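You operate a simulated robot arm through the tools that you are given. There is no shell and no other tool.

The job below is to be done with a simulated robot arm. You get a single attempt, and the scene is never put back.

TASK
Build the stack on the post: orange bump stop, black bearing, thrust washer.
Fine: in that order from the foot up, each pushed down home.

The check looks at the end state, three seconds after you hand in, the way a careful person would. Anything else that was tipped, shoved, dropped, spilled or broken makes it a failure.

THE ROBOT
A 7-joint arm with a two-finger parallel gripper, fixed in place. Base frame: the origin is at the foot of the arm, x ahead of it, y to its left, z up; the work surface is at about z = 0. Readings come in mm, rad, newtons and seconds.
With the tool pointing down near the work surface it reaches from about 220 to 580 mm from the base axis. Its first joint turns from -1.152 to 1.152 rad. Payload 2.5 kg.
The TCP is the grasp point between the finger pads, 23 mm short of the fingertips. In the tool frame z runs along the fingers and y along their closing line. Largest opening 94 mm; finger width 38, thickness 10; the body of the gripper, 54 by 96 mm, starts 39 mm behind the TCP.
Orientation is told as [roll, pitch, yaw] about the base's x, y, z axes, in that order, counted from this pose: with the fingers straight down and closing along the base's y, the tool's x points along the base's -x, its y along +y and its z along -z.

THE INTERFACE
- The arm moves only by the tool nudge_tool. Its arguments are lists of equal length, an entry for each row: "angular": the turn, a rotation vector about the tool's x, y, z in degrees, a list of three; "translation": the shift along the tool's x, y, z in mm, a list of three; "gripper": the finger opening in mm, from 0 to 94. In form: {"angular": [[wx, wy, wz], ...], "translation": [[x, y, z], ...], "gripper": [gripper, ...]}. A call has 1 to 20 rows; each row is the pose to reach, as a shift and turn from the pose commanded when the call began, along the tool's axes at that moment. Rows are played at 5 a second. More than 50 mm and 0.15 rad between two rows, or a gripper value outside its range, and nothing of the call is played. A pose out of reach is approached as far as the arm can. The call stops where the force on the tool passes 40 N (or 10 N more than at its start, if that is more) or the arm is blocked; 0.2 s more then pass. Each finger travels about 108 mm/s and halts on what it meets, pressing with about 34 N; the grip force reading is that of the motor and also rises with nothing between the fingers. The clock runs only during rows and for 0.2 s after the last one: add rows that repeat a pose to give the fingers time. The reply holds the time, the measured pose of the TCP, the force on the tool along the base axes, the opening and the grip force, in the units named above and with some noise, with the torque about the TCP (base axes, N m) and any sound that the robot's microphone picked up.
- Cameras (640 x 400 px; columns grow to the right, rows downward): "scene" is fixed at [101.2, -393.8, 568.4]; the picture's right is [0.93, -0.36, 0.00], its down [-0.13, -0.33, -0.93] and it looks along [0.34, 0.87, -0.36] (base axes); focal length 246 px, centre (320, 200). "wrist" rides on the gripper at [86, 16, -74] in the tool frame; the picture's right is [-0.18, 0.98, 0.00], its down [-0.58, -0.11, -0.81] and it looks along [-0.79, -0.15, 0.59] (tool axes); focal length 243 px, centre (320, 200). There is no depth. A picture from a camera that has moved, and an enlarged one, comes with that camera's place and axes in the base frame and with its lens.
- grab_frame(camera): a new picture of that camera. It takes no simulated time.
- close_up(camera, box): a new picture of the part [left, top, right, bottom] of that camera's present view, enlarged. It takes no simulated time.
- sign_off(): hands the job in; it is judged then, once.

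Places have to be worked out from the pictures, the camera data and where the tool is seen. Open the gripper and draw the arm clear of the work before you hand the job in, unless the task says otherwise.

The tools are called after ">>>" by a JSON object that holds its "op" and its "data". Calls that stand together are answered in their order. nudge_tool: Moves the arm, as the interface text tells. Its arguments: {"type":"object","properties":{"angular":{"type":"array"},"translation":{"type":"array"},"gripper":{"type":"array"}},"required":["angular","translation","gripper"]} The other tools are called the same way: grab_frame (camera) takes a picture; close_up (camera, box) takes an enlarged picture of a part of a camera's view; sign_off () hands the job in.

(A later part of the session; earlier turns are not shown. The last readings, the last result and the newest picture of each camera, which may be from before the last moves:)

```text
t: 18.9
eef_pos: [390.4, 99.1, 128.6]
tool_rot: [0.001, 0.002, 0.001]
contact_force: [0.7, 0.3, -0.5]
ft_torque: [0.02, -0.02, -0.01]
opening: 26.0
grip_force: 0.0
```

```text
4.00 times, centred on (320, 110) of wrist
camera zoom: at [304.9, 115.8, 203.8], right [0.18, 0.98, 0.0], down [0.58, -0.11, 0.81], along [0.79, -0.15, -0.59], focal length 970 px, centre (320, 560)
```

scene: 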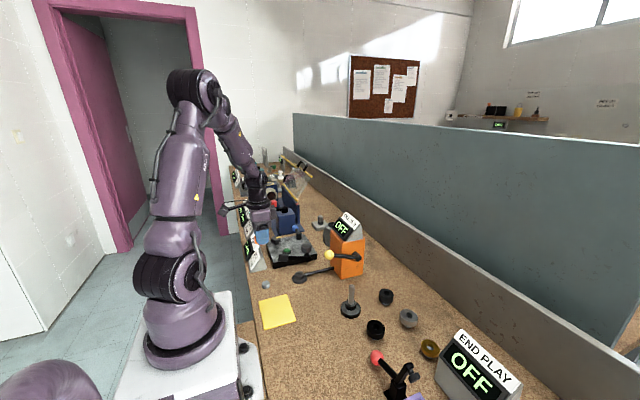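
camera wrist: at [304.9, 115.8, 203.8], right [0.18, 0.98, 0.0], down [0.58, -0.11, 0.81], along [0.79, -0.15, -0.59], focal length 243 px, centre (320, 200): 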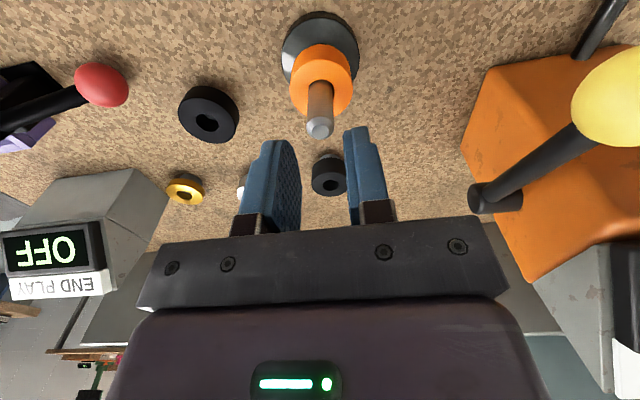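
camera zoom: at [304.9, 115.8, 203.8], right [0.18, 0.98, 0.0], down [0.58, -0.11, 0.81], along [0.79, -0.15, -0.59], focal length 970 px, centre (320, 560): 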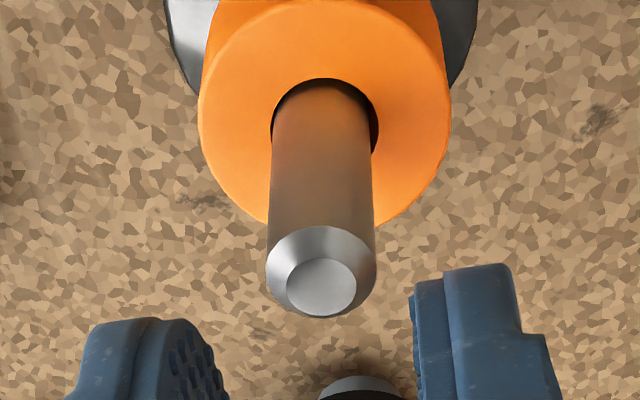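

The post is centred between the fingertips. I descend and press gently until the force stop.

>>> {"op": "nudge_tool", "data": {"angular": [[0, 0, 0], [0, 0, 0], [0, 0, 0], [0, 0, 0], [0, 0, 0], [0, 0, 0], [0, 0, 0], [0, 0, 0], [0, 0, 0], [0, 0, 0], [0, 0, 0], [0, 0, 0], [0, 0, 0], [0, 0, 0]], "translation": [[0, 0, 12], [0, 0, 24], [0, 0, 36], [0, 0, 46], [0, 0, 50], [0, 0, 52], [0, 0, 53], [0, 0, 54], [0, 0, 55], [0, 0, 56], [0, 0, 57], [0, 0, 58], [0, 0, 59], [0, 0, 60]], "gripper": [26, 26, 26, 26, 26, 26, 26, 26, 26, 26, 26, 26, 26, 26]}}

>>> {"op": "close_up", "data": {"camera": "scene", "box": [328, 275, 376, 325]}}

```text
t: 21.4
eef_pos: [390.6, 98.5, 75.1]
tool_rot: [0.0, 0.002, 0.001]
contact_force: [-3.5, -0.9, 7.5]
ft_torque: [-0.04, 0.09, -0.01]
opening: 26.0
grip_force: 0.0
stopped in row 12: the force on the tool passed its limit at 44 N (the readings are from after the stop); the commanded pose is now the measured one
```

```text
8.00 times, centred on (352, 300) of scene
camera zoom: at [101.2, -393.8, 568.4], right [0.93, -0.36, 0.0], down [-0.13, -0.33, -0.93], along [0.34, 0.87, -0.36], focal length 1971 px, centre (64, -600)
```

zoom: 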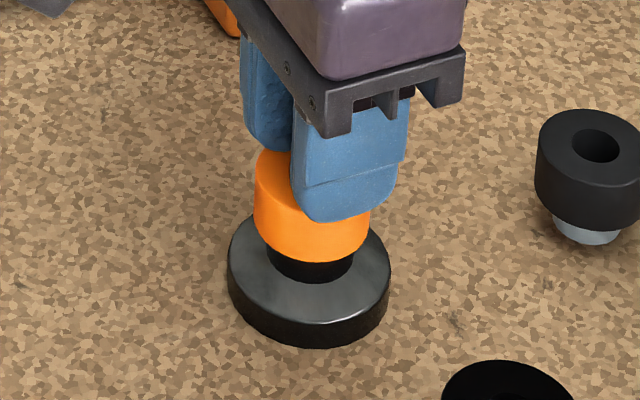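

The press stopped at 44 N with the tips at about z 51 and the ring unchanged, so the orange stop is home. I rise and go over the large black ring near (405, -4), staying high.

>>> {"op": "nudge_tool", "data": {"angular": [[0, 0, 0], [0, 0, 0], [0, 0, 0], [0, 0, 0], [0, 0, 0], [0, 0, 0], [0, 0, 0], [0, 0, 0]], "translation": [[0, 0, -10], [0, 0, -45], [0, 0, -85], [-5, -25, -85], [-8, -55, -85], [-12, -85, -85], [-15, -103, -85], [-15, -103, -85]], "gripper": [26, 26, 40, 62, 62, 62, 62, 62]}}

>>> {"op": "grab_frame", "data": {"camera": "wrist"}}

>>> {"op": "close_up", "data": {"camera": "wrist", "box": [256, 20, 384, 100]}}

>>> {"op": "close_up", "data": {"camera": "scene", "box": [328, 275, 376, 325]}}

```text
t: 23.2
eef_pos: [406.6, -3.6, 158.5]
tool_rot: [0.0, 0.002, -0.001]
contact_force: [0.2, -0.1, 0.3]
ft_torque: [-0.04, -0.01, 0.04]
opening: 61.8
grip_force: 0.1
```

```text
taken
camera wrist: at [320.0, 12.7, 233.9], right [0.18, 0.98, 0.0], down [0.58, -0.11, 0.81], along [0.79, -0.15, -0.59], focal length 243 px, centre (320, 200)
```

wrist: 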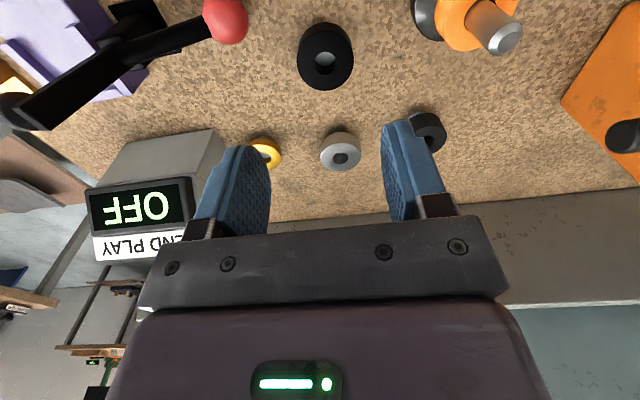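

```text
5.00 times, centred on (320, 60) of wrist
camera zoom: at [320.0, 12.7, 233.9], right [0.18, 0.98, 0.0], down [0.58, -0.11, 0.81], along [0.79, -0.15, -0.59], focal length 1213 px, centre (320, 900)
```

zoom: 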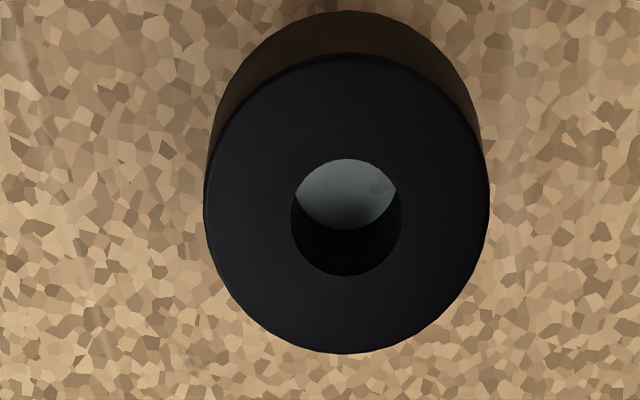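

```text
8.00 times, centred on (352, 300) of scene
camera zoom: at [101.2, -393.8, 568.4], right [0.93, -0.36, 0.0], down [-0.13, -0.33, -0.93], along [0.34, 0.87, -0.36], focal length 1971 px, centre (64, -600)
```

zoom: 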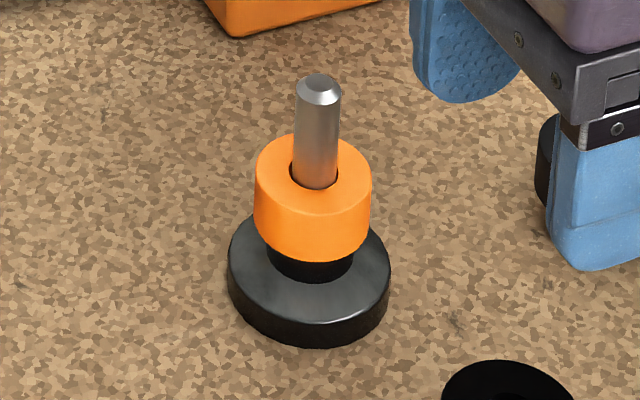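

The orange stop stays put. Measured from the views, the large black ring is 46 mm by 18 mm like the silver one, and the dark-grey one is 43 by 20 like the orange, so the large one is the black bearing. I shift about 6.5 mm in +x and 3.2 mm in +y, then come down to z≈78.

>>> {"op": "nudge_tool", "data": {"angular": [[0, 0, 0], [0, 0, 0], [0, 0, 0], [0, 0, 0], [0, 0, 0]], "translation": [[-6.5, 3.2, 0], [-6.5, 3.2, 30], [-6.5, 3.2, 60], [-6.5, 3.2, 80], [-6.5, 3.2, 80]], "gripper": [66, 66, 66, 66, 66]}}

>>> {"op": "grab_frame", "data": {"camera": "wrist"}}

>>> {"op": "close_up", "data": {"camera": "wrist", "box": [256, 70, 384, 150]}}

>>> {"op": "close_up", "data": {"camera": "scene", "box": [340, 295, 420, 375]}}

```text
t: 24.4
eef_pos: [413.2, -2.8, 78.9]
tool_rot: [0.0, 0.002, 0.001]
contact_force: [0.2, 0.5, -0.9]
ft_torque: [0.0, -0.01, -0.01]
opening: 65.7
grip_force: 0.2
```

```text
taken
camera wrist: at [326.8, 14.4, 153.3], right [0.18, 0.98, 0.0], down [0.58, -0.11, 0.81], along [0.79, -0.15, -0.59], focal length 243 px, centre (320, 200)
```

wrist: 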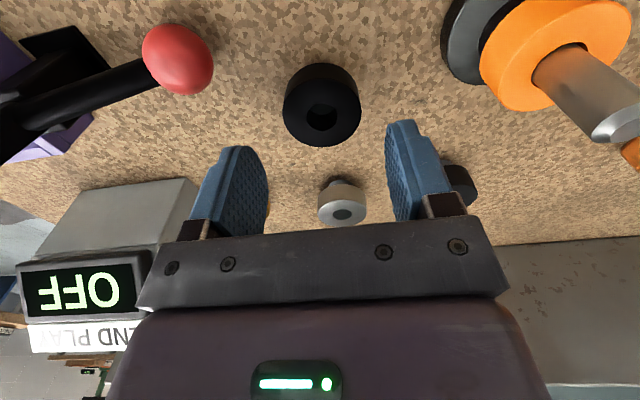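

```text
5.00 times, centred on (320, 110) of wrist
camera zoom: at [326.8, 14.4, 153.3], right [0.18, 0.98, 0.0], down [0.58, -0.11, 0.81], along [0.79, -0.15, -0.59], focal length 1213 px, centre (320, 650)
```

zoom: 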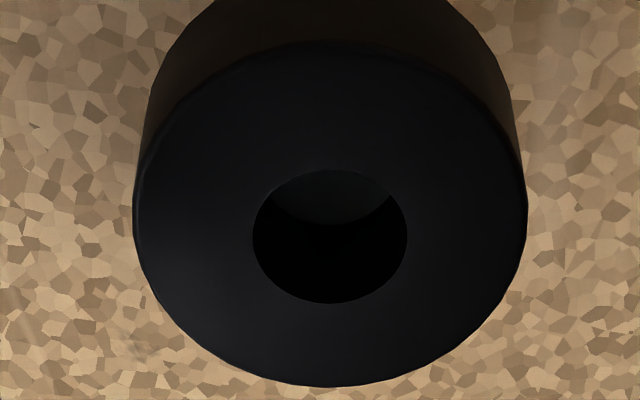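

```text
5.00 times, centred on (380, 335) of scene
camera zoom: at [101.2, -393.8, 568.4], right [0.93, -0.36, 0.0], down [-0.13, -0.33, -0.93], along [0.34, 0.87, -0.36], focal length 1232 px, centre (20, -475)
```

zoom: 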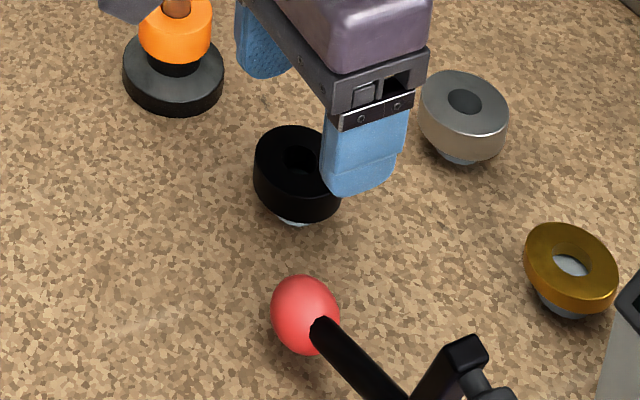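

The ring is 1.5 mm in +y and half a millimetre in -x off the TCP line. I correct, descend 40 mm to z≈39 and close on it.

>>> {"op": "nudge_tool", "data": {"angular": [[0, 0, 0], [0, 0, 0], [0, 0, 0], [0, 0, 0], [0, 0, 0], [0, 0, 0], [0, 0, 0], [0, 0, 0]], "translation": [[0.6, 1.5, 0], [0.6, 1.5, 20], [0.6, 1.5, 35], [0.6, 1.5, 40], [0.6, 1.5, 40], [0.6, 1.5, 40], [0.6, 1.5, 40], [0.6, 1.5, 40]], "gripper": [66, 66, 66, 66, 52, 42, 42, 42]}}

>>> {"op": "grab_frame", "data": {"camera": "wrist"}}

```text
t: 26.2
eef_pos: [411.3, -0.1, 39.4]
tool_rot: [0.0, 0.002, 0.0]
contact_force: [-0.3, 0.5, -0.5]
ft_torque: [0.02, -0.01, -0.02]
opening: 45.2
grip_force: 34.1
```

```text
taken
camera wrist: at [325.3, 15.9, 113.8], right [0.18, 0.98, 0.0], down [0.58, -0.11, 0.81], along [0.79, -0.15, -0.59], focal length 243 px, centre (320, 200)
```

wrist: 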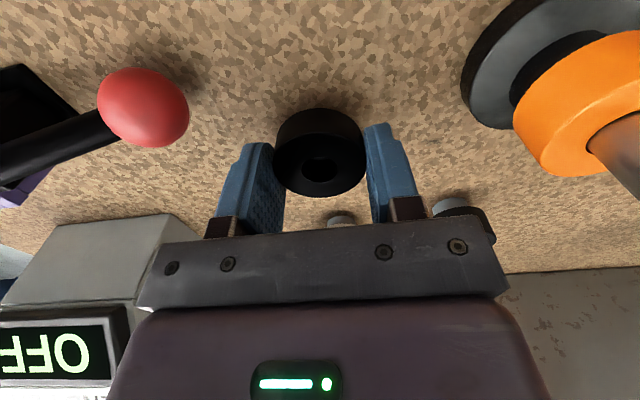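

The bearing is gripped with an opening of 45.2 and 34 N. I lift it straight up and check it in the fingers.

>>> {"op": "nudge_tool", "data": {"angular": [[0, 0, 0], [0, 0, 0], [0, 0, 0], [0, 0, 0], [0, 0, 0], [0, 0, 0]], "translation": [[0, 0, -8], [0, 0, -40], [0, 0, -80], [0, 0, -115], [0, 0, -120], [0, 0, -120]], "gripper": [42, 42, 42, 42, 42, 42]}}

>>> {"op": "close_up", "data": {"camera": "wrist", "box": [256, 120, 384, 200]}}

>>> {"op": "close_up", "data": {"camera": "scene", "box": [340, 255, 420, 345]}}

```text
t: 27.6
eef_pos: [410.8, 1.3, 159.4]
tool_rot: [-0.001, 0.0, 0.0]
contact_force: [0.1, -0.5, -0.2]
ft_torque: [0.02, -0.01, 0.0]
opening: 45.0
grip_force: 34.2
```

```text
5.00 times, centred on (320, 160) of wrist
camera zoom: at [325.6, 17.1, 235.2], right [0.18, 0.98, 0.0], down [0.58, -0.11, 0.81], along [0.79, -0.15, -0.59], focal length 1213 px, centre (320, 400)
```

zoom: 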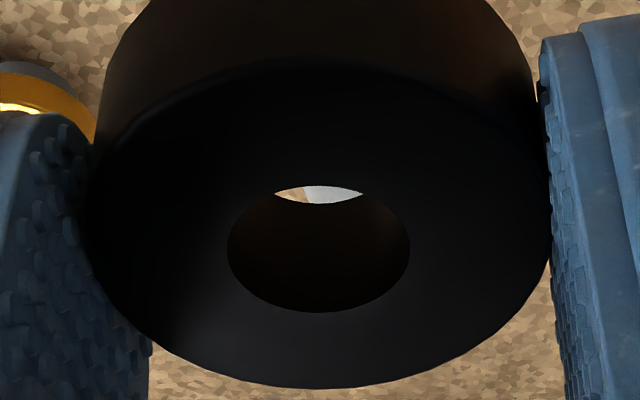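

```text
4.44 times, centred on (380, 300) of scene
camera zoom: at [101.2, -393.8, 568.4], right [0.93, -0.36, 0.0], down [-0.13, -0.33, -0.93], along [0.34, 0.87, -0.36], focal length 1095 px, centre (53, -244)
```

zoom: 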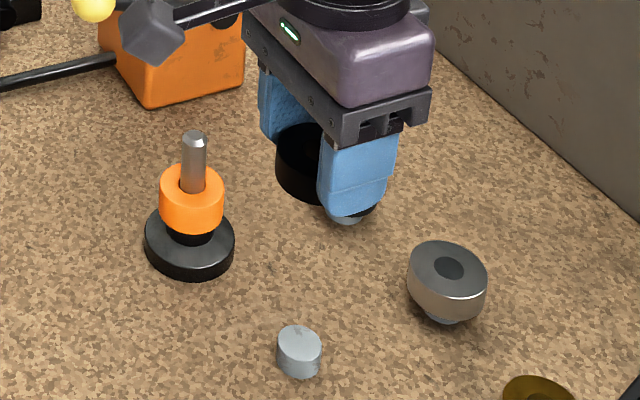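

The bearing is level and centred in the fingers, and the stub it sat on is still standing. I carry it over the post at the same height and then look from both cameras.

>>> {"op": "nudge_tool", "data": {"angular": [[0, 0, 0], [0, 0, 0], [0, 0, 0], [0, 0, 0], [0, 0, 0], [0, 0, 0], [0, 0, 0]], "translation": [[3, 16, 0], [8, 42, 0], [13, 68, 0], [18, 90, 0], [19.3, 98.8, 0], [19.3, 98.8, 20], [19.3, 98.8, 20]], "gripper": [42, 42, 42, 42, 42, 42, 42]}}

>>> {"op": "close_up", "data": {"camera": "wrist", "box": [256, 40, 384, 120]}}

>>> {"op": "close_up", "data": {"camera": "scene", "box": [320, 255, 384, 295]}}

```text
t: 29.2
eef_pos: [391.7, 101.1, 139.5]
tool_rot: [0.0, 0.001, 0.001]
contact_force: [0.0, 0.1, -1.2]
ft_torque: [-0.01, -0.01, 0.01]
opening: 44.9
grip_force: 33.7
```

```text
5.00 times, centred on (320, 80) of wrist
camera zoom: at [306.2, 117.4, 213.8], right [0.18, 0.98, 0.0], down [0.58, -0.11, 0.81], along [0.79, -0.15, -0.59], focal length 1213 px, centre (320, 800)
```

zoom: 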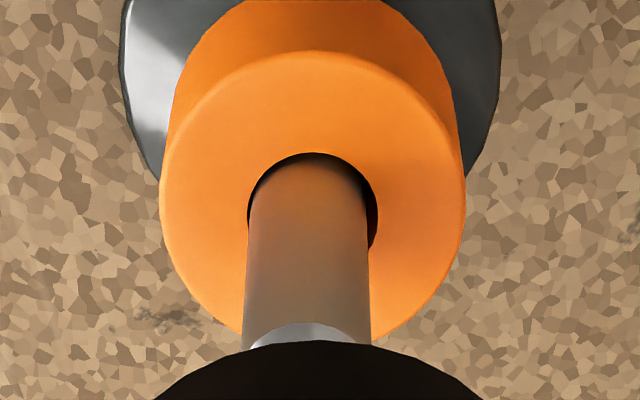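

```text
10.00 times, centred on (352, 275) of scene
camera zoom: at [101.2, -393.8, 568.4], right [0.93, -0.36, 0.0], down [-0.13, -0.33, -0.93], along [0.34, 0.87, -0.36], focal length 2464 px, centre (0, -550)
```

zoom: 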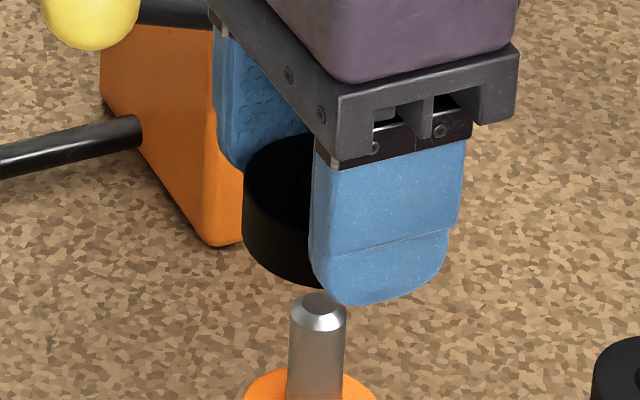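

The bearing sits about 1.5 mm too far in +y relative to the post and is nearly right in x. I shift base (-0.85, -1.4), lower 12 mm so it is still above the tip, and check again.

>>> {"op": "nudge_tool", "data": {"angular": [[0, 0, 0], [0, 0, 0], [0, 0, 0], [0, 0, 0]], "translation": [[0.85, -1.4, 0], [0.85, -1.4, 6], [0.85, -1.4, 12], [0.85, -1.4, 12]], "gripper": [42, 42, 42, 42]}}

>>> {"op": "close_up", "data": {"camera": "wrist", "box": [256, 40, 384, 120]}}

>>> {"op": "close_up", "data": {"camera": "scene", "box": [320, 255, 384, 295]}}

```text
t: 30.2
eef_pos: [390.9, 98.6, 127.7]
tool_rot: [-0.001, 0.0, 0.0]
contact_force: [0.0, 0.5, -1.1]
ft_torque: [0.0, 0.02, -0.01]
opening: 45.0
grip_force: 34.1
```

```text
5.00 times, centred on (320, 80) of wrist
camera zoom: at [305.5, 114.3, 202.0], right [0.18, 0.98, 0.0], down [0.58, -0.11, 0.81], along [0.79, -0.15, -0.59], focal length 1213 px, centre (320, 800)
```

zoom: 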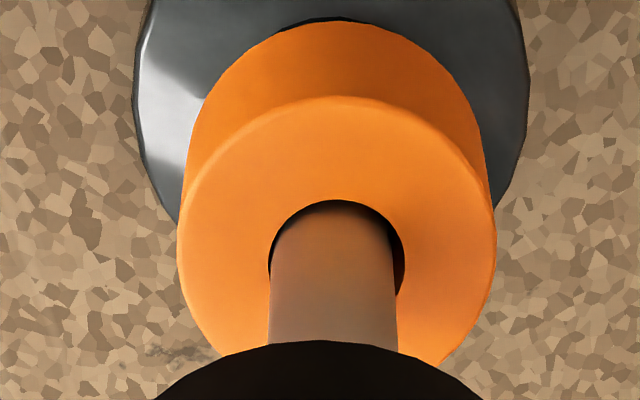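

```text
10.00 times, centred on (352, 275) of scene
camera zoom: at [101.2, -393.8, 568.4], right [0.93, -0.36, 0.0], down [-0.13, -0.33, -0.93], along [0.34, 0.87, -0.36], focal length 2464 px, centre (0, -550)
```

zoom: 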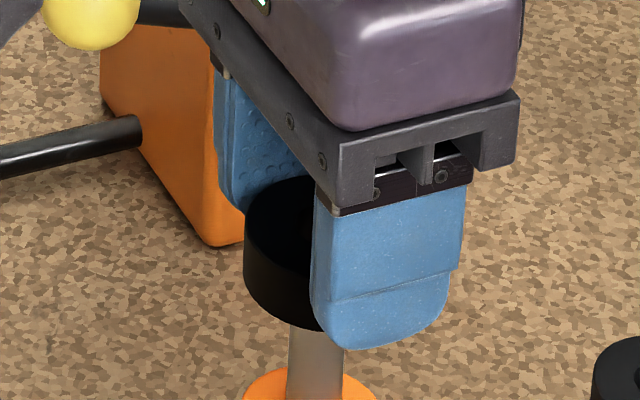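

The arm overshot in y, and the post is now about 1.5 mm to the right. I hold still for a second to see whether the arm is still settling before I correct.

>>> {"op": "nudge_tool", "data": {"angular": [[0, 0, 0], [0, 0, 0], [0, 0, 0], [0, 0, 0], [0, 0, 0]], "translation": [[0, 0, 0], [0, 0, 0], [0, 0, 0], [0, 0, 0], [0, 0, 0]], "gripper": [42, 42, 42, 42, 42]}}

>>> {"op": "close_up", "data": {"camera": "wrist", "box": [256, 40, 384, 120]}}

```text
t: 31.4
eef_pos: [391.4, 98.0, 127.9]
tool_rot: [0.001, 0.002, 0.0]
contact_force: [-0.5, -0.2, -0.7]
ft_torque: [0.03, 0.0, -0.02]
opening: 44.8
grip_force: 34.4
```

```text
5.00 times, centred on (320, 80) of wrist
camera zoom: at [305.5, 114.4, 202.1], right [0.18, 0.98, 0.0], down [0.58, -0.11, 0.81], along [0.79, -0.15, -0.59], focal length 1213 px, centre (320, 800)
```

zoom: 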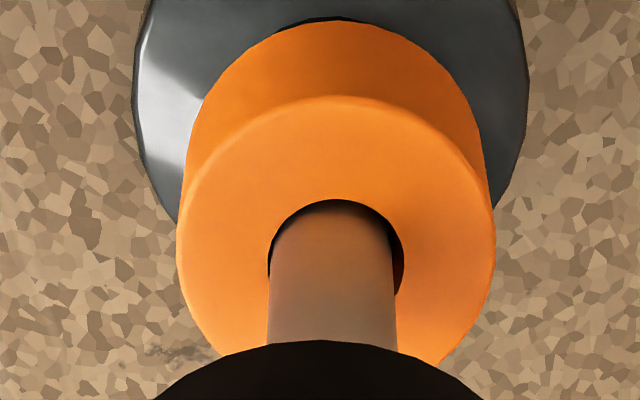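

The pose is steady, so this is just the arm's repeatability of about 1 mm. Both views together call for base (-0.5, +1.7), which I apply before rechecking.

>>> {"op": "nudge_tool", "data": {"angular": [[0, 0, 0], [0, 0, 0], [0, 0, 0]], "translation": [[0.3, 0.9, 0], [0.5, 1.6, 0], [0.5, 1.6, 0]], "gripper": [42, 42, 42]}}

>>> {"op": "close_up", "data": {"camera": "wrist", "box": [256, 40, 384, 120]}}

>>> {"op": "close_up", "data": {"camera": "scene", "box": [320, 255, 384, 295]}}

```text
t: 32.2
eef_pos: [389.2, 100.1, 127.1]
tool_rot: [0.0, 0.003, 0.001]
contact_force: [0.3, -0.7, 0.2]
ft_torque: [-0.02, 0.04, -0.03]
opening: 45.1
grip_force: 33.9
```

```text
5.00 times, centred on (320, 80) of wrist
camera zoom: at [304.7, 116.3, 202.1], right [0.18, 0.98, 0.0], down [0.58, -0.11, 0.81], along [0.79, -0.15, -0.59], focal length 1213 px, centre (320, 800)
```

zoom: 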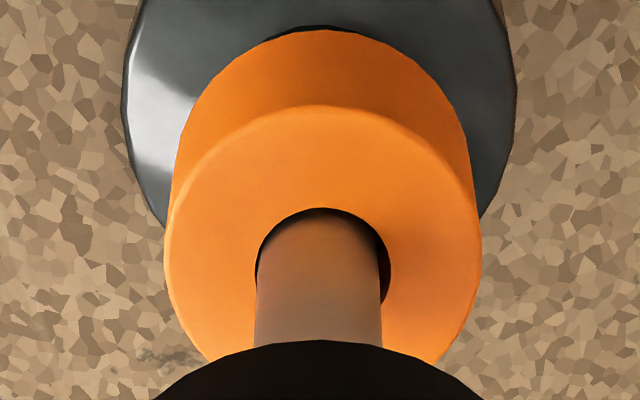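

```text
10.00 times, centred on (352, 275) of scene
camera zoom: at [101.2, -393.8, 568.4], right [0.93, -0.36, 0.0], down [-0.13, -0.33, -0.93], along [0.34, 0.87, -0.36], focal length 2464 px, centre (0, -550)
```

zoom: 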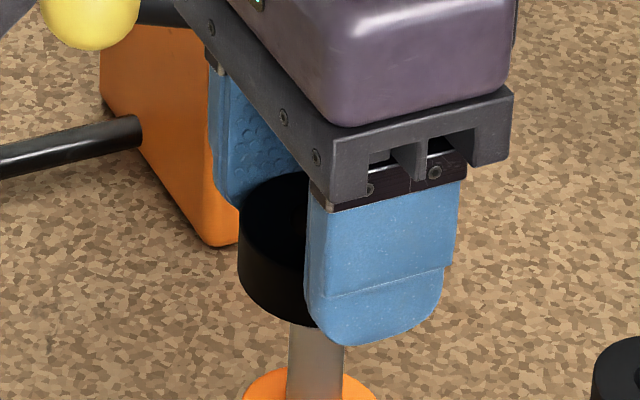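

Now both views agree within about 0.4 mm. I lower 22 mm in small steps to put the bearing over the tip.

>>> {"op": "nudge_tool", "data": {"angular": [[0, 0, 0], [0, 0, 0], [0, 0, 0], [0, 0, 0], [0, 0, 0], [0, 0, 0], [0, 0, 0]], "translation": [[0, 0, 4], [0, 0, 8], [0, 0, 11], [0, 0, 14], [0, 0, 17], [0, 0, 20], [0, 0, 22]], "gripper": [42, 42, 42, 42, 42, 42, 42]}}

>>> {"op": "close_up", "data": {"camera": "wrist", "box": [256, 90, 384, 200]}}

>>> {"op": "close_up", "data": {"camera": "scene", "box": [320, 265, 384, 315]}}

```text
t: 33.8
eef_pos: [390.5, 99.1, 105.1]
tool_rot: [0.002, 0.001, 0.0]
contact_force: [1.0, 0.6, -0.6]
ft_torque: [0.04, 0.01, 0.02]
opening: 45.0
grip_force: 33.7
```

```text
3.64 times, centred on (320, 145) of wrist
camera zoom: at [305.6, 115.0, 180.1], right [0.18, 0.98, 0.0], down [0.58, -0.11, 0.81], along [0.79, -0.15, -0.59], focal length 882 px, centre (320, 400)
```

zoom: 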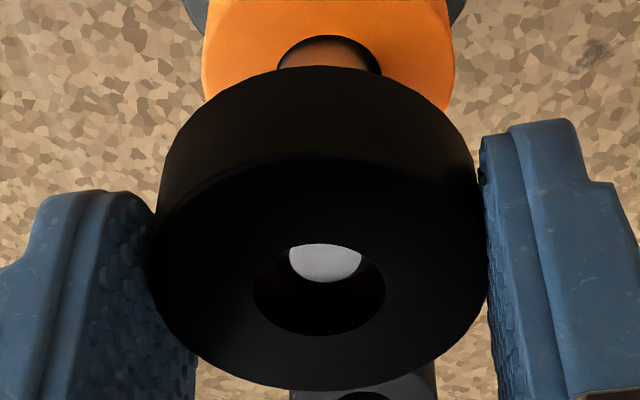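

```text
8.00 times, centred on (352, 290) of scene
camera zoom: at [101.2, -393.8, 568.4], right [0.93, -0.36, 0.0], down [-0.13, -0.33, -0.93], along [0.34, 0.87, -0.36], focal length 1971 px, centre (64, -520)
```

zoom: 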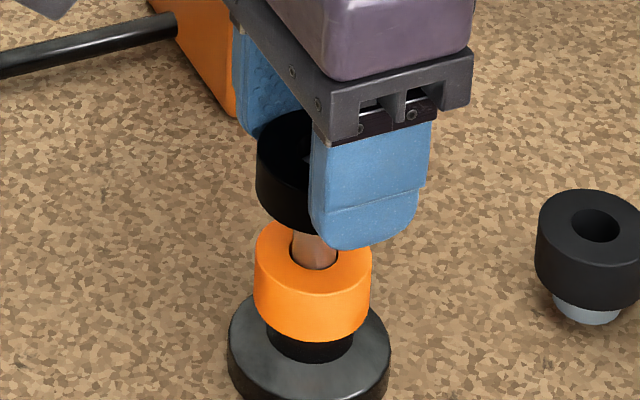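

The post tip is inside the bore, about 0.9 mm to the right of centre. I shift 0.7 mm in +y and keep lowering, expecting the seat around TCP z≈77.

>>> {"op": "nudge_tool", "data": {"angular": [[0, 0, 0], [0, 0, 0], [0, 0, 0], [0, 0, 0], [0, 0, 0], [0, 0, 0], [0, 0, 0], [0, 0, 0]], "translation": [[0, 0.7, 0], [0, 0.7, 3], [0, 0.7, 6], [0, 0.7, 9], [0, 0.7, 12], [0, 0.7, 15], [0, 0.7, 18], [0, 0.7, 18]], "gripper": [42, 42, 42, 42, 42, 42, 42, 42]}}

>>> {"op": "close_up", "data": {"camera": "wrist", "box": [256, 90, 384, 200]}}

>>> {"op": "close_up", "data": {"camera": "scene", "box": [320, 265, 384, 315]}}

```text
t: 35.6
eef_pos: [390.1, 100.9, 87.2]
tool_rot: [0.0, 0.001, 0.0]
contact_force: [0.6, 0.7, -0.9]
ft_torque: [0.03, -0.03, -0.03]
opening: 45.0
grip_force: 33.7
```

```text
3.64 times, centred on (320, 145) of wrist
camera zoom: at [305.8, 116.4, 162.1], right [0.18, 0.98, 0.0], down [0.58, -0.11, 0.81], along [0.79, -0.15, -0.59], focal length 882 px, centre (320, 400)
```

zoom: 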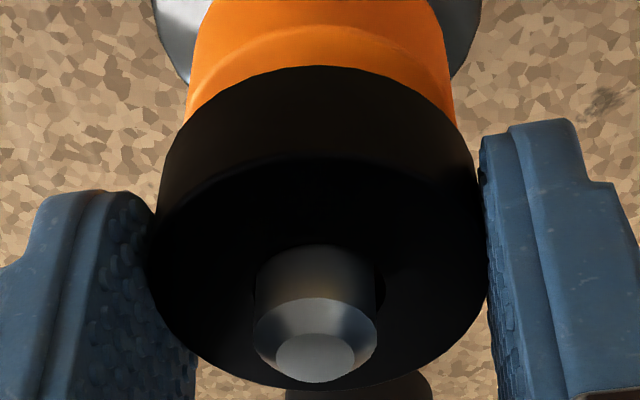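

```text
8.00 times, centred on (352, 290) of scene
camera zoom: at [101.2, -393.8, 568.4], right [0.93, -0.36, 0.0], down [-0.13, -0.33, -0.93], along [0.34, 0.87, -0.36], focal length 1971 px, centre (64, -520)
```

zoom: 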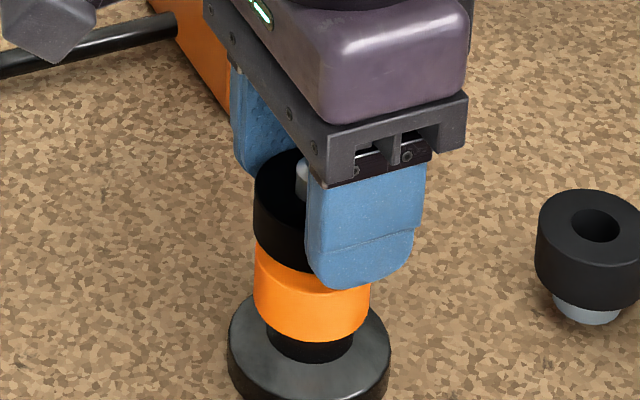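

The bearing is threaded without contact force. I press it down in small steps until it meets the orange stop.

>>> {"op": "nudge_tool", "data": {"angular": [[0, 0, 0], [0, 0, 0], [0, 0, 0], [0, 0, 0], [0, 0, 0], [0, 0, 0], [0, 0, 0], [0, 0, 0], [0, 0, 0], [0, 0, 0], [0, 0, 0]], "translation": [[0, 0, 3], [0, 0, 5], [0, 0, 7], [0, 0, 8], [0, 0, 9], [0, 0, 10], [0, 0, 11], [0, 0, 12], [0, 0, 13], [0, 0, 14], [0, 0, 15]], "gripper": [42, 42, 42, 42, 42, 42, 42, 42, 42, 42, 42]}}

>>> {"op": "close_up", "data": {"camera": "wrist", "box": [256, 90, 384, 200]}}

>>> {"op": "close_up", "data": {"camera": "scene", "box": [320, 265, 384, 315]}}

```text
t: 37.7
eef_pos: [391.5, 100.1, 74.7]
tool_rot: [0.0, 0.003, -0.002]
contact_force: [-2.8, -2.1, 5.6]
ft_torque: [-0.06, 0.08, 0.03]
opening: 44.9
grip_force: 33.8
stopped in row 10: the force on the tool passed its limit at 44 N (the readings are from after the stop); the commanded pose is now the measured one
```

```text
3.64 times, centred on (320, 145) of wrist
camera zoom: at [305.8, 116.0, 150.0], right [0.18, 0.98, 0.0], down [0.58, -0.11, 0.81], along [0.79, -0.15, -0.59], focal length 882 px, centre (320, 400)
```

zoom: 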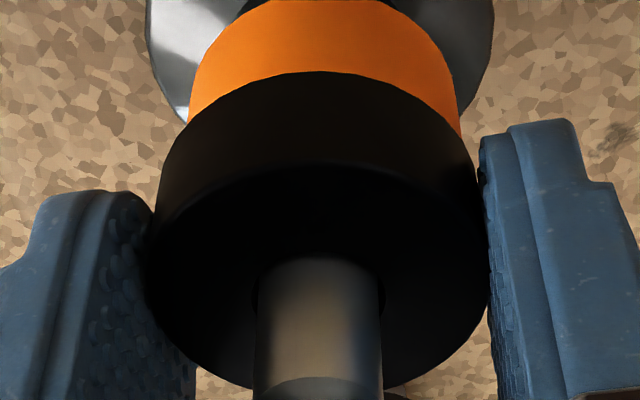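

```text
8.00 times, centred on (352, 290) of scene
camera zoom: at [101.2, -393.8, 568.4], right [0.93, -0.36, 0.0], down [-0.13, -0.33, -0.93], along [0.34, 0.87, -0.36], focal length 1971 px, centre (64, -520)
```

zoom: 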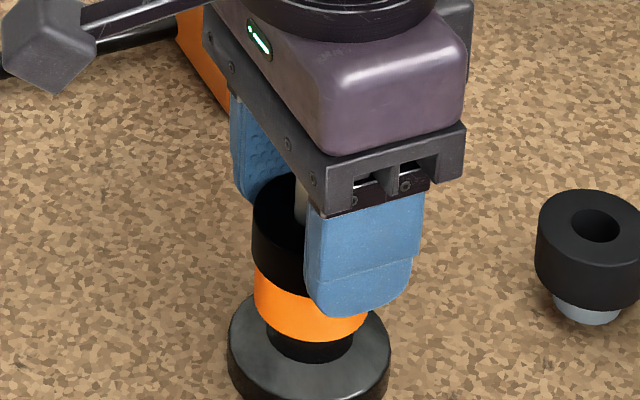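

It met the stack at 44 N with a small slip in the grip. I release, rise above, and press the top with the straddling fingertips to confirm that it is home.

>>> {"op": "nudge_tool", "data": {"angular": [[0, 0, 0], [0, 0, 0], [0, 0, 0], [0, 0, 0], [0, 0, 0], [0, 0, 0], [0, 0, 0]], "translation": [[0, 0, 0], [0, 0, 0], [0, 0, -10], [0, 0, -30], [0, 0, -55], [0, 0, -70], [0, 0, -70]], "gripper": [58, 66, 66, 66, 66, 66, 66]}}

>>> {"op": "grab_frame", "data": {"camera": "wrist"}}

>>> {"op": "close_up", "data": {"camera": "scene", "box": [320, 265, 384, 325]}}

```text
t: 39.3
eef_pos: [392.5, 99.4, 144.3]
tool_rot: [-0.001, 0.001, -0.003]
contact_force: [-0.1, 0.6, -0.7]
ft_torque: [0.0, -0.01, 0.05]
opening: 65.9
grip_force: 0.0
```

```text
taken
camera wrist: at [306.9, 116.4, 219.5], right [0.18, 0.98, 0.0], down [0.58, -0.11, 0.81], along [0.79, -0.15, -0.59], focal length 243 px, centre (320, 200)
```

wrist: 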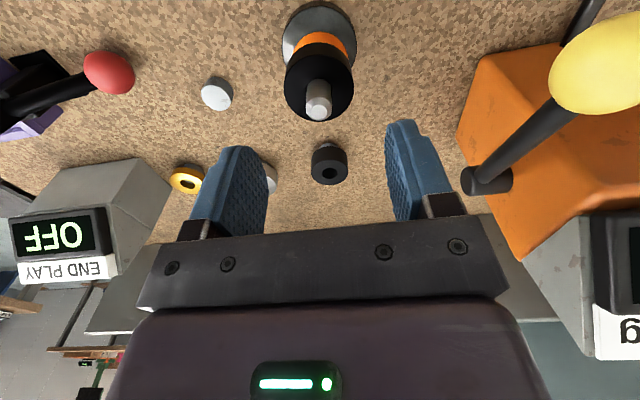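

```text
6.67 times, centred on (352, 295) of scene
camera zoom: at [101.2, -393.8, 568.4], right [0.93, -0.36, 0.0], down [-0.13, -0.33, -0.93], along [0.34, 0.87, -0.36], focal length 1643 px, centre (107, -433)
```

zoom: 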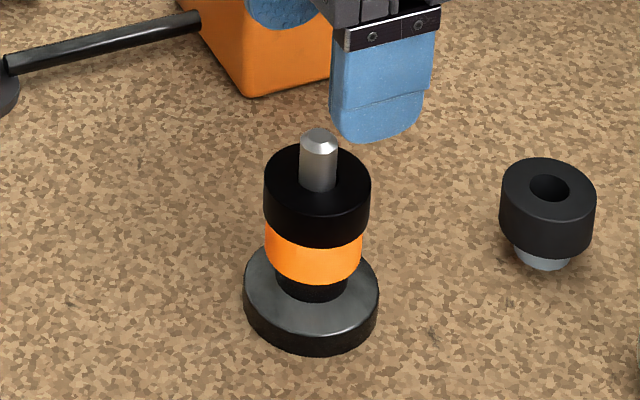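

The bearing sits on the orange stop. I bring the fingers to 28 mm opening to straddle the shaft and press down on it.

>>> {"op": "nudge_tool", "data": {"angular": [[0, 0, 0], [0, 0, 0], [0, 0, 0], [0, 0, 0], [0, 0, 0]], "translation": [[1, 0, 0], [1, 0, 0], [1, 0, 8], [1, 0, 14], [1, 0, 14]], "gripper": [48, 28, 28, 28, 28]}}

>>> {"op": "close_up", "data": {"camera": "wrist", "box": [240, 60, 400, 170]}}

```text
t: 40.5
eef_pos: [390.6, 99.8, 129.7]
tool_rot: [-0.004, 0.002, -0.002]
contact_force: [-0.4, -0.2, 0.0]
ft_torque: [0.01, 0.02, -0.02]
opening: 28.1
grip_force: 0.2
```

```text
3.64 times, centred on (320, 115) of wrist
camera zoom: at [305.4, 116.3, 204.9], right [0.19, 0.98, 0.0], down [0.58, -0.11, 0.81], along [0.79, -0.15, -0.59], focal length 882 px, centre (320, 509)
```

zoom: 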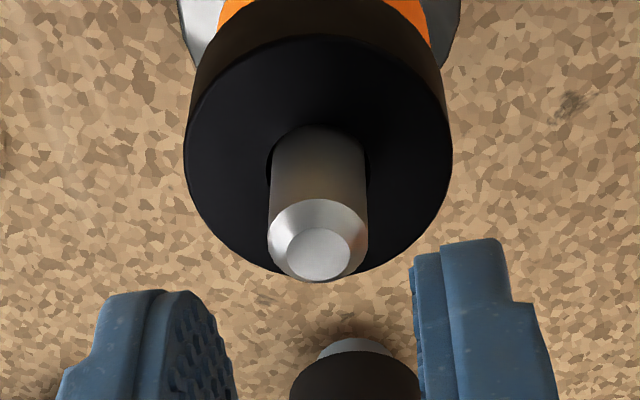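

The post is centred between the fingertips again. I press down in small steps until the force stop.

>>> {"op": "nudge_tool", "data": {"angular": [[0, 0, 0], [0, 0, 0], [0, 0, 0], [0, 0, 0], [0, 0, 0], [0, 0, 0], [0, 0, 0], [0, 0, 0], [0, 0, 0], [0, 0, 0], [0, 0, 0], [0, 0, 0], [0, 0, 0], [0, 0, 0]], "translation": [[0, 0, 10], [0, 0, 20], [0, 0, 28], [0, 0, 32], [0, 0, 34], [0, 0, 35], [0, 0, 36], [0, 0, 37], [0, 0, 38], [0, 0, 39], [0, 0, 40], [0, 0, 41], [0, 0, 42], [0, 0, 43]], "gripper": [28, 28, 28, 28, 28, 28, 28, 28, 28, 28, 28, 28, 28, 28]}}

>>> {"op": "close_up", "data": {"camera": "scene", "box": [320, 265, 384, 325]}}

```text
t: 43.0
eef_pos: [391.0, 99.7, 93.3]
tool_rot: [-0.001, 0.001, -0.001]
contact_force: [-2.1, -1.4, 6.9]
ft_torque: [-0.06, 0.09, 0.03]
opening: 28.2
grip_force: 0.1
stopped in row 12: the force on the tool passed its limit at 44 N (the readings are from after the stop); the commanded pose is now the measured one
```

```text
6.67 times, centred on (352, 295) of scene
camera zoom: at [101.2, -393.8, 568.4], right [0.93, -0.36, 0.0], down [-0.13, -0.33, -0.93], along [0.34, 0.87, -0.36], focal length 1643 px, centre (107, -433)
```

zoom: 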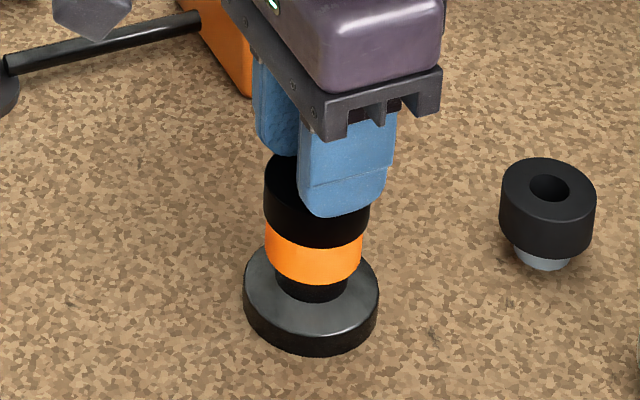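

Contact came with the tips at about z 69 and nothing shifted, so the bearing is home. I rise and travel high to the gold washer near (501, -90), next to the END PLAY sign, to look at the clearances.

>>> {"op": "nudge_tool", "data": {"angular": [[0, 0, 0], [0, 0, 0], [0, 0, 0], [0, 0, 0], [0, 0, 0], [0, 0, 0], [0, 0, 0], [0, 0, 0], [0, 0, 0], [0, 0, 0]], "translation": [[0, 0, -10], [0, 0, -45], [0, 0, -87], [-18, -30, -87], [-38, -65, -87], [-58, -100, -87], [-78, -135, -87], [-98, -168, -87], [-108, -187, -87], [-108, -187, -87]], "gripper": [28, 28, 40, 60, 62, 62, 62, 62, 62, 62]}}

>>> {"op": "grab_frame", "data": {"camera": "wrist"}}

>>> {"op": "grab_frame", "data": {"camera": "scene"}}

>>> {"op": "close_up", "data": {"camera": "scene", "box": [320, 265, 384, 325]}}

```text
t: 45.2
eef_pos: [501.0, -86.5, 180.0]
tool_rot: [-0.001, 0.004, -0.003]
contact_force: [0.1, -0.3, -0.1]
ft_torque: [-0.03, 0.03, 0.01]
opening: 61.8
grip_force: 0.0
```

```text
taken
camera wrist: at [414.5, -70.9, 253.6], right [0.19, 0.98, 0.0], down [0.58, -0.11, 0.81], along [0.79, -0.15, -0.59], focal length 243 px, centre (320, 200)
```

wrist: 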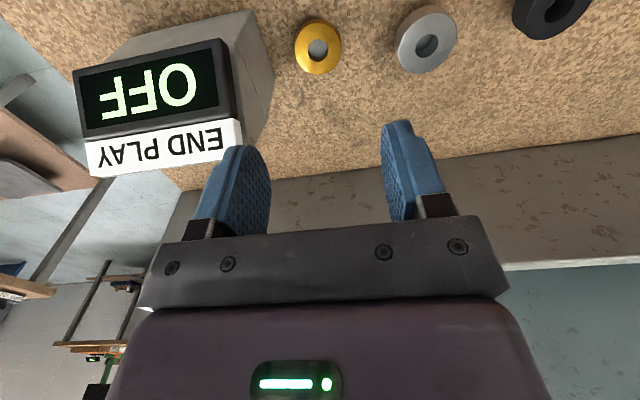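

```text
taken
```

scene: 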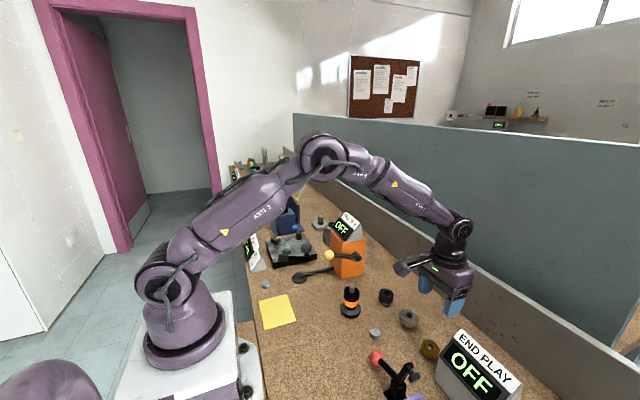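

```text
6.67 times, centred on (352, 295) of scene
camera zoom: at [101.2, -393.8, 568.4], right [0.93, -0.36, 0.0], down [-0.13, -0.33, -0.93], along [0.34, 0.87, -0.36], focal length 1643 px, centre (107, -433)
```

zoom: 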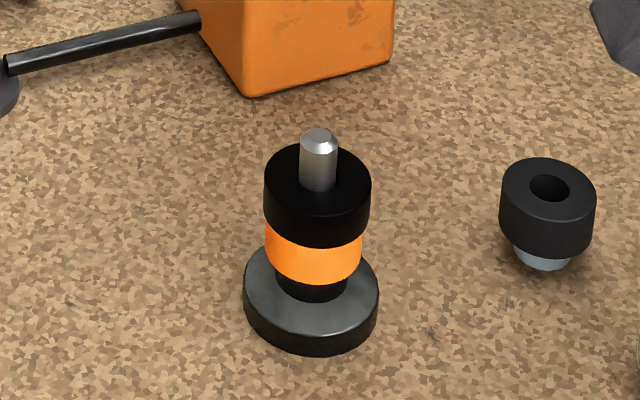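

The stack is intact. The END PLAY sign's side face is at about y=-142 and the sign is about 135 mm tall, only 53 mm from the washer, so with the fingers closing along y the gripper body would nearly touch it. I turn the tool 90° about its axis, putting the camera toward +y, so the narrow side faces the sign.

>>> {"op": "nudge_tool", "data": {"angular": [[0, 0, 8], [0, 0, 16], [0, 0, 24], [0, 0, 32], [0, 0, 40], [0, 0, 48], [0, 0, 56], [0, 0, 64], [0, 0, 72], [0, 0, 80], [0, 0, 86], [0, 0, 90], [0, 0, 90]], "translation": [[0, 0, 0], [0, 0, 0], [0, 0, 0], [0, 0, 0], [0, 0, 0], [0, 0, 0], [0, 0, 0], [0, 0, 0], [0, 0, 0], [0, 0, 0], [0, 0, 0], [0, 0, 0], [0, 0, 0]], "gripper": [62, 62, 62, 62, 62, 62, 62, 62, 62, 62, 62, 62, 62]}}

>>> {"op": "grab_frame", "data": {"camera": "wrist"}}

>>> {"op": "grab_frame", "data": {"camera": "scene"}}

```text
t: 48.0
eef_pos: [498.7, -87.8, 178.7]
tool_rot: [-0.001, -0.001, -1.572]
contact_force: [-0.5, 0.3, 0.2]
ft_torque: [0.0, -0.03, 0.02]
opening: 62.1
grip_force: 0.1
```

```text
taken
camera wrist: at [515.9, -0.5, 253.5], right [0.98, -0.19, 0.0], down [-0.11, -0.58, 0.81], along [-0.15, -0.79, -0.59], focal length 243 px, centre (320, 200)
```

wrist: 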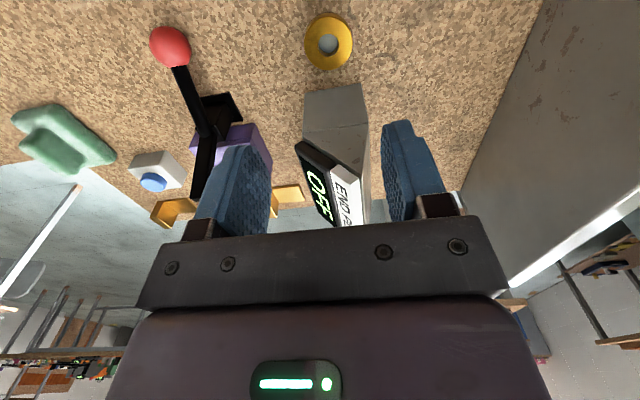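

```text
taken
```

scene: 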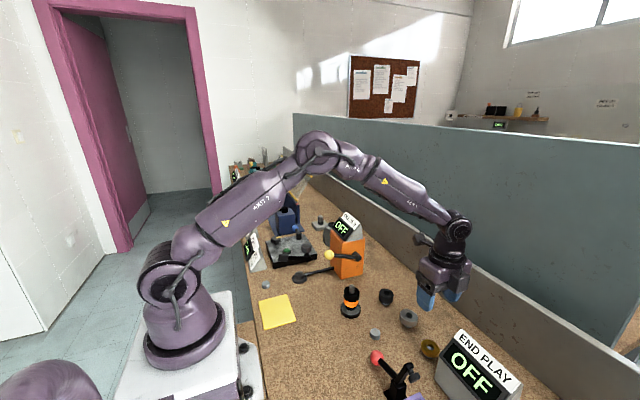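

The turn went fine and the washer is visible with good clearance to the sign. I enlarge it to measure.

>>> {"op": "close_up", "data": {"camera": "wrist", "box": [264, 0, 392, 80]}}

>>> {"op": "close_up", "data": {"camera": "scene", "box": [400, 325, 464, 375]}}

```text
5.00 times, centred on (328, 40) of wrist
camera zoom: at [515.9, -0.5, 253.5], right [0.98, -0.19, 0.0], down [-0.11, -0.58, 0.81], along [-0.15, -0.79, -0.59], focal length 1213 px, centre (280, 1000)
```

zoom: 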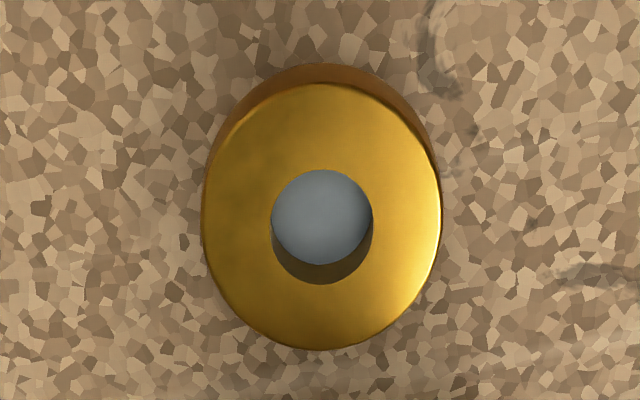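

```text
8.00 times, centred on (432, 350) of scene
camera zoom: at [101.2, -393.8, 568.4], right [0.93, -0.36, 0.0], down [-0.13, -0.33, -0.93], along [0.34, 0.87, -0.36], focal length 1971 px, centre (-576, -1000)
```

zoom: 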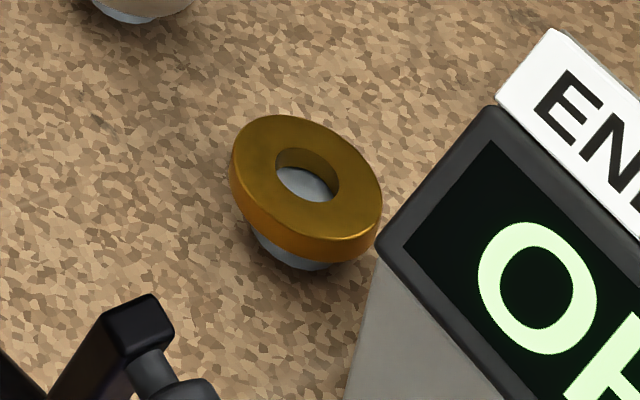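

The washer is about 41 mm by 8.5 mm with its top near z≈21, lying 4.3 mm (tool -x) and 6.8 mm (tool +y) off. I align and come down to z≈72.

>>> {"op": "nudge_tool", "data": {"angular": [[0, 0, 0], [0, 0, 0], [0, 0, 0], [0, 0, 0], [0, 0, 0], [0, 0, 0]], "translation": [[-4.3, 6.8, 0], [-4.3, 6.8, 30], [-4.3, 6.8, 65], [-4.3, 6.8, 95], [-4.3, 6.8, 107], [-4.3, 6.8, 107]], "gripper": [62, 62, 62, 62, 62, 62]}}

>>> {"op": "grab_frame", "data": {"camera": "wrist"}}

>>> {"op": "close_up", "data": {"camera": "wrist", "box": [256, 60, 384, 140]}}

>>> {"op": "close_up", "data": {"camera": "scene", "box": [370, 280, 498, 380]}}

```text
t: 49.4
eef_pos: [506.2, -91.1, 71.7]
tool_rot: [-0.001, -0.001, -1.573]
contact_force: [-0.2, 0.1, 0.7]
ft_torque: [-0.01, 0.02, 0.03]
opening: 61.9
grip_force: 0.1
```

```text
taken
camera wrist: at [523.4, -4.2, 146.2], right [0.98, -0.19, 0.0], down [-0.11, -0.58, 0.81], along [-0.15, -0.79, -0.59], focal length 243 px, centre (320, 200)
```

wrist: 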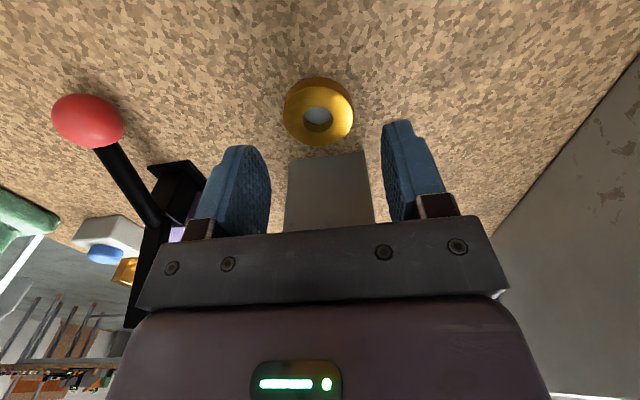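

```text
5.00 times, centred on (320, 100) of wrist
camera zoom: at [523.4, -4.2, 146.2], right [0.98, -0.19, 0.0], down [-0.11, -0.58, 0.81], along [-0.15, -0.79, -0.59], focal length 1213 px, centre (320, 700)
```

zoom: 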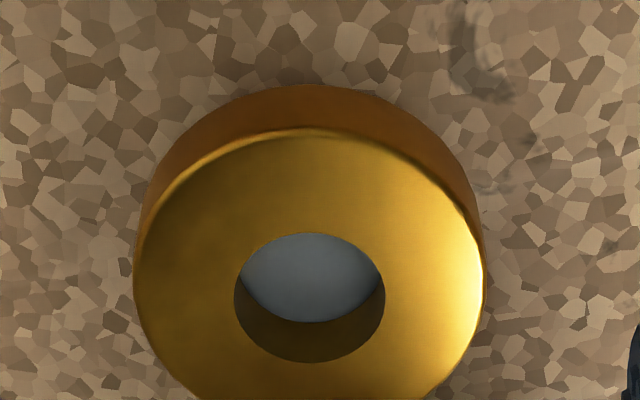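

```text
4.00 times, centred on (434, 330) of scene
camera zoom: at [101.2, -393.8, 568.4], right [0.93, -0.36, 0.0], down [-0.13, -0.33, -0.93], along [0.34, 0.87, -0.36], focal length 986 px, centre (-136, -320)
```

zoom: 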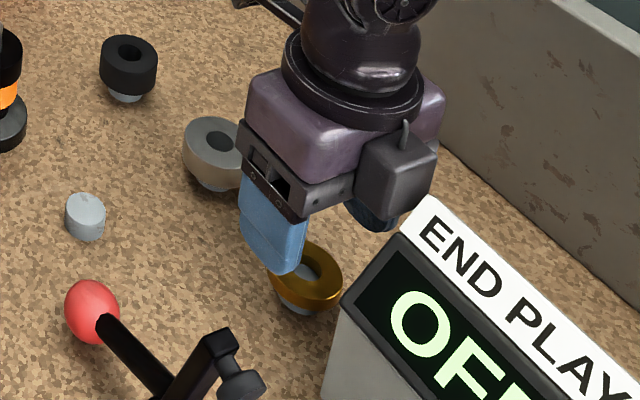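

The washer is nearly centred. But a box on the far side of the gripper, now facing the sign, could come close to it on the way down, so I enlarge that area to judge the clearance.

>>> {"op": "close_up", "data": {"camera": "scene", "box": [415, 290, 495, 340]}}

>>> {"op": "close_up", "data": {"camera": "wrist", "box": [240, 120, 400, 240]}}

```text
8.00 times, centred on (455, 315) of scene
camera zoom: at [101.2, -393.8, 568.4], right [0.93, -0.36, 0.0], down [-0.13, -0.33, -0.93], along [0.34, 0.87, -0.36], focal length 1971 px, centre (-760, -720)
```

zoom: 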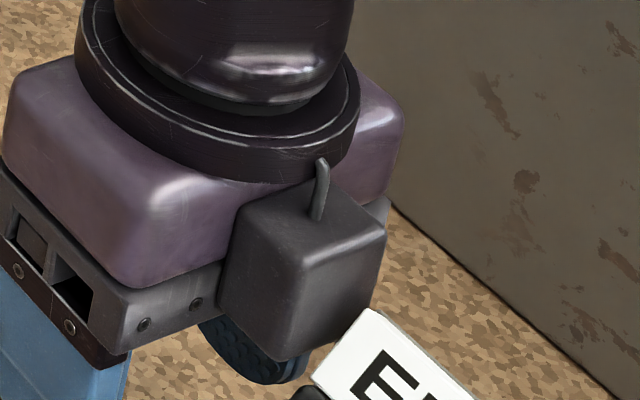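

```text
3.33 times, centred on (320, 180) of wrist
camera zoom: at [523.4, -4.2, 146.2], right [0.98, -0.19, 0.0], down [-0.11, -0.58, 0.81], along [-0.15, -0.79, -0.59], focal length 809 px, centre (320, 267)
```

zoom: 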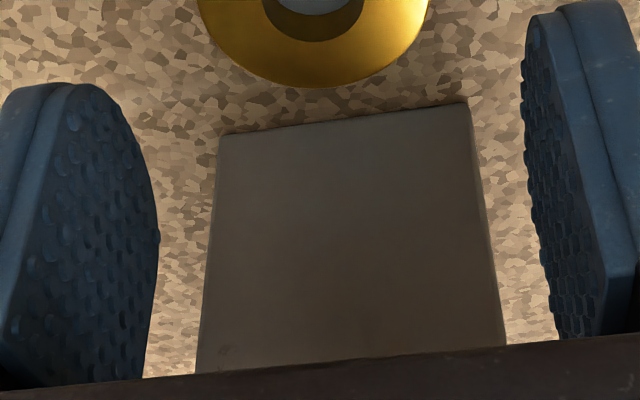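

The box reaches about 50 mm from the tool axis and the sign's face is about 51 mm away, too tight for a straight descent. Instead I lean the tool 10° away from the sign about the closing axis, which keeps the pads vertical across the washer and gives more than 10 mm clearance. Then I lower to z≈47 and look.

>>> {"op": "nudge_tool", "data": {"angular": [[0, -4, 0], [0, -8, 0], [0, -10, 0], [0, -10, 0], [0, -10, 0], [0, -10, 0]], "translation": [[1, -0.6, 0], [2, -1.1, 0], [2.8, -1.1, 0], [2.8, -1.1, 12], [2.8, -1.1, 25], [2.8, -1.1, 25]], "gripper": [62, 62, 62, 62, 62, 62]}}

>>> {"op": "grab_frame", "data": {"camera": "wrist"}}

>>> {"op": "close_up", "data": {"camera": "scene", "box": [400, 290, 480, 370]}}

```text
t: 50.8
eef_pos: [505.3, -88.6, 46.7]
tool_rot: [0.0, -0.176, -1.573]
contact_force: [0.5, 0.2, -0.6]
ft_torque: [0.01, -0.02, 0.04]
opening: 62.3
grip_force: 0.1
```

```text
taken
camera wrist: at [521.4, 9.2, 104.9], right [0.98, -0.18, 0.03], down [-0.11, -0.43, 0.9], along [-0.15, -0.88, -0.44], focal length 243 px, centre (320, 200)
```

wrist: 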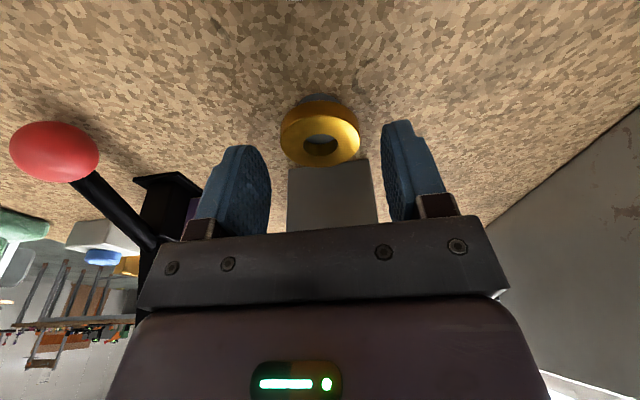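

```text
5.00 times, centred on (440, 330) of scene
camera zoom: at [101.2, -393.8, 568.4], right [0.93, -0.36, 0.0], down [-0.13, -0.33, -0.93], along [0.34, 0.87, -0.36], focal length 1232 px, centre (-280, -450)
```

zoom: 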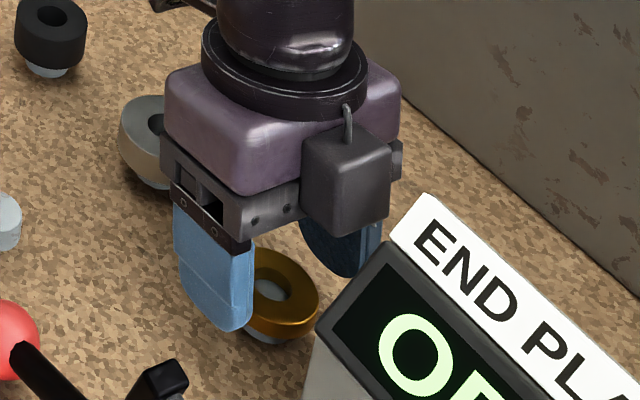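

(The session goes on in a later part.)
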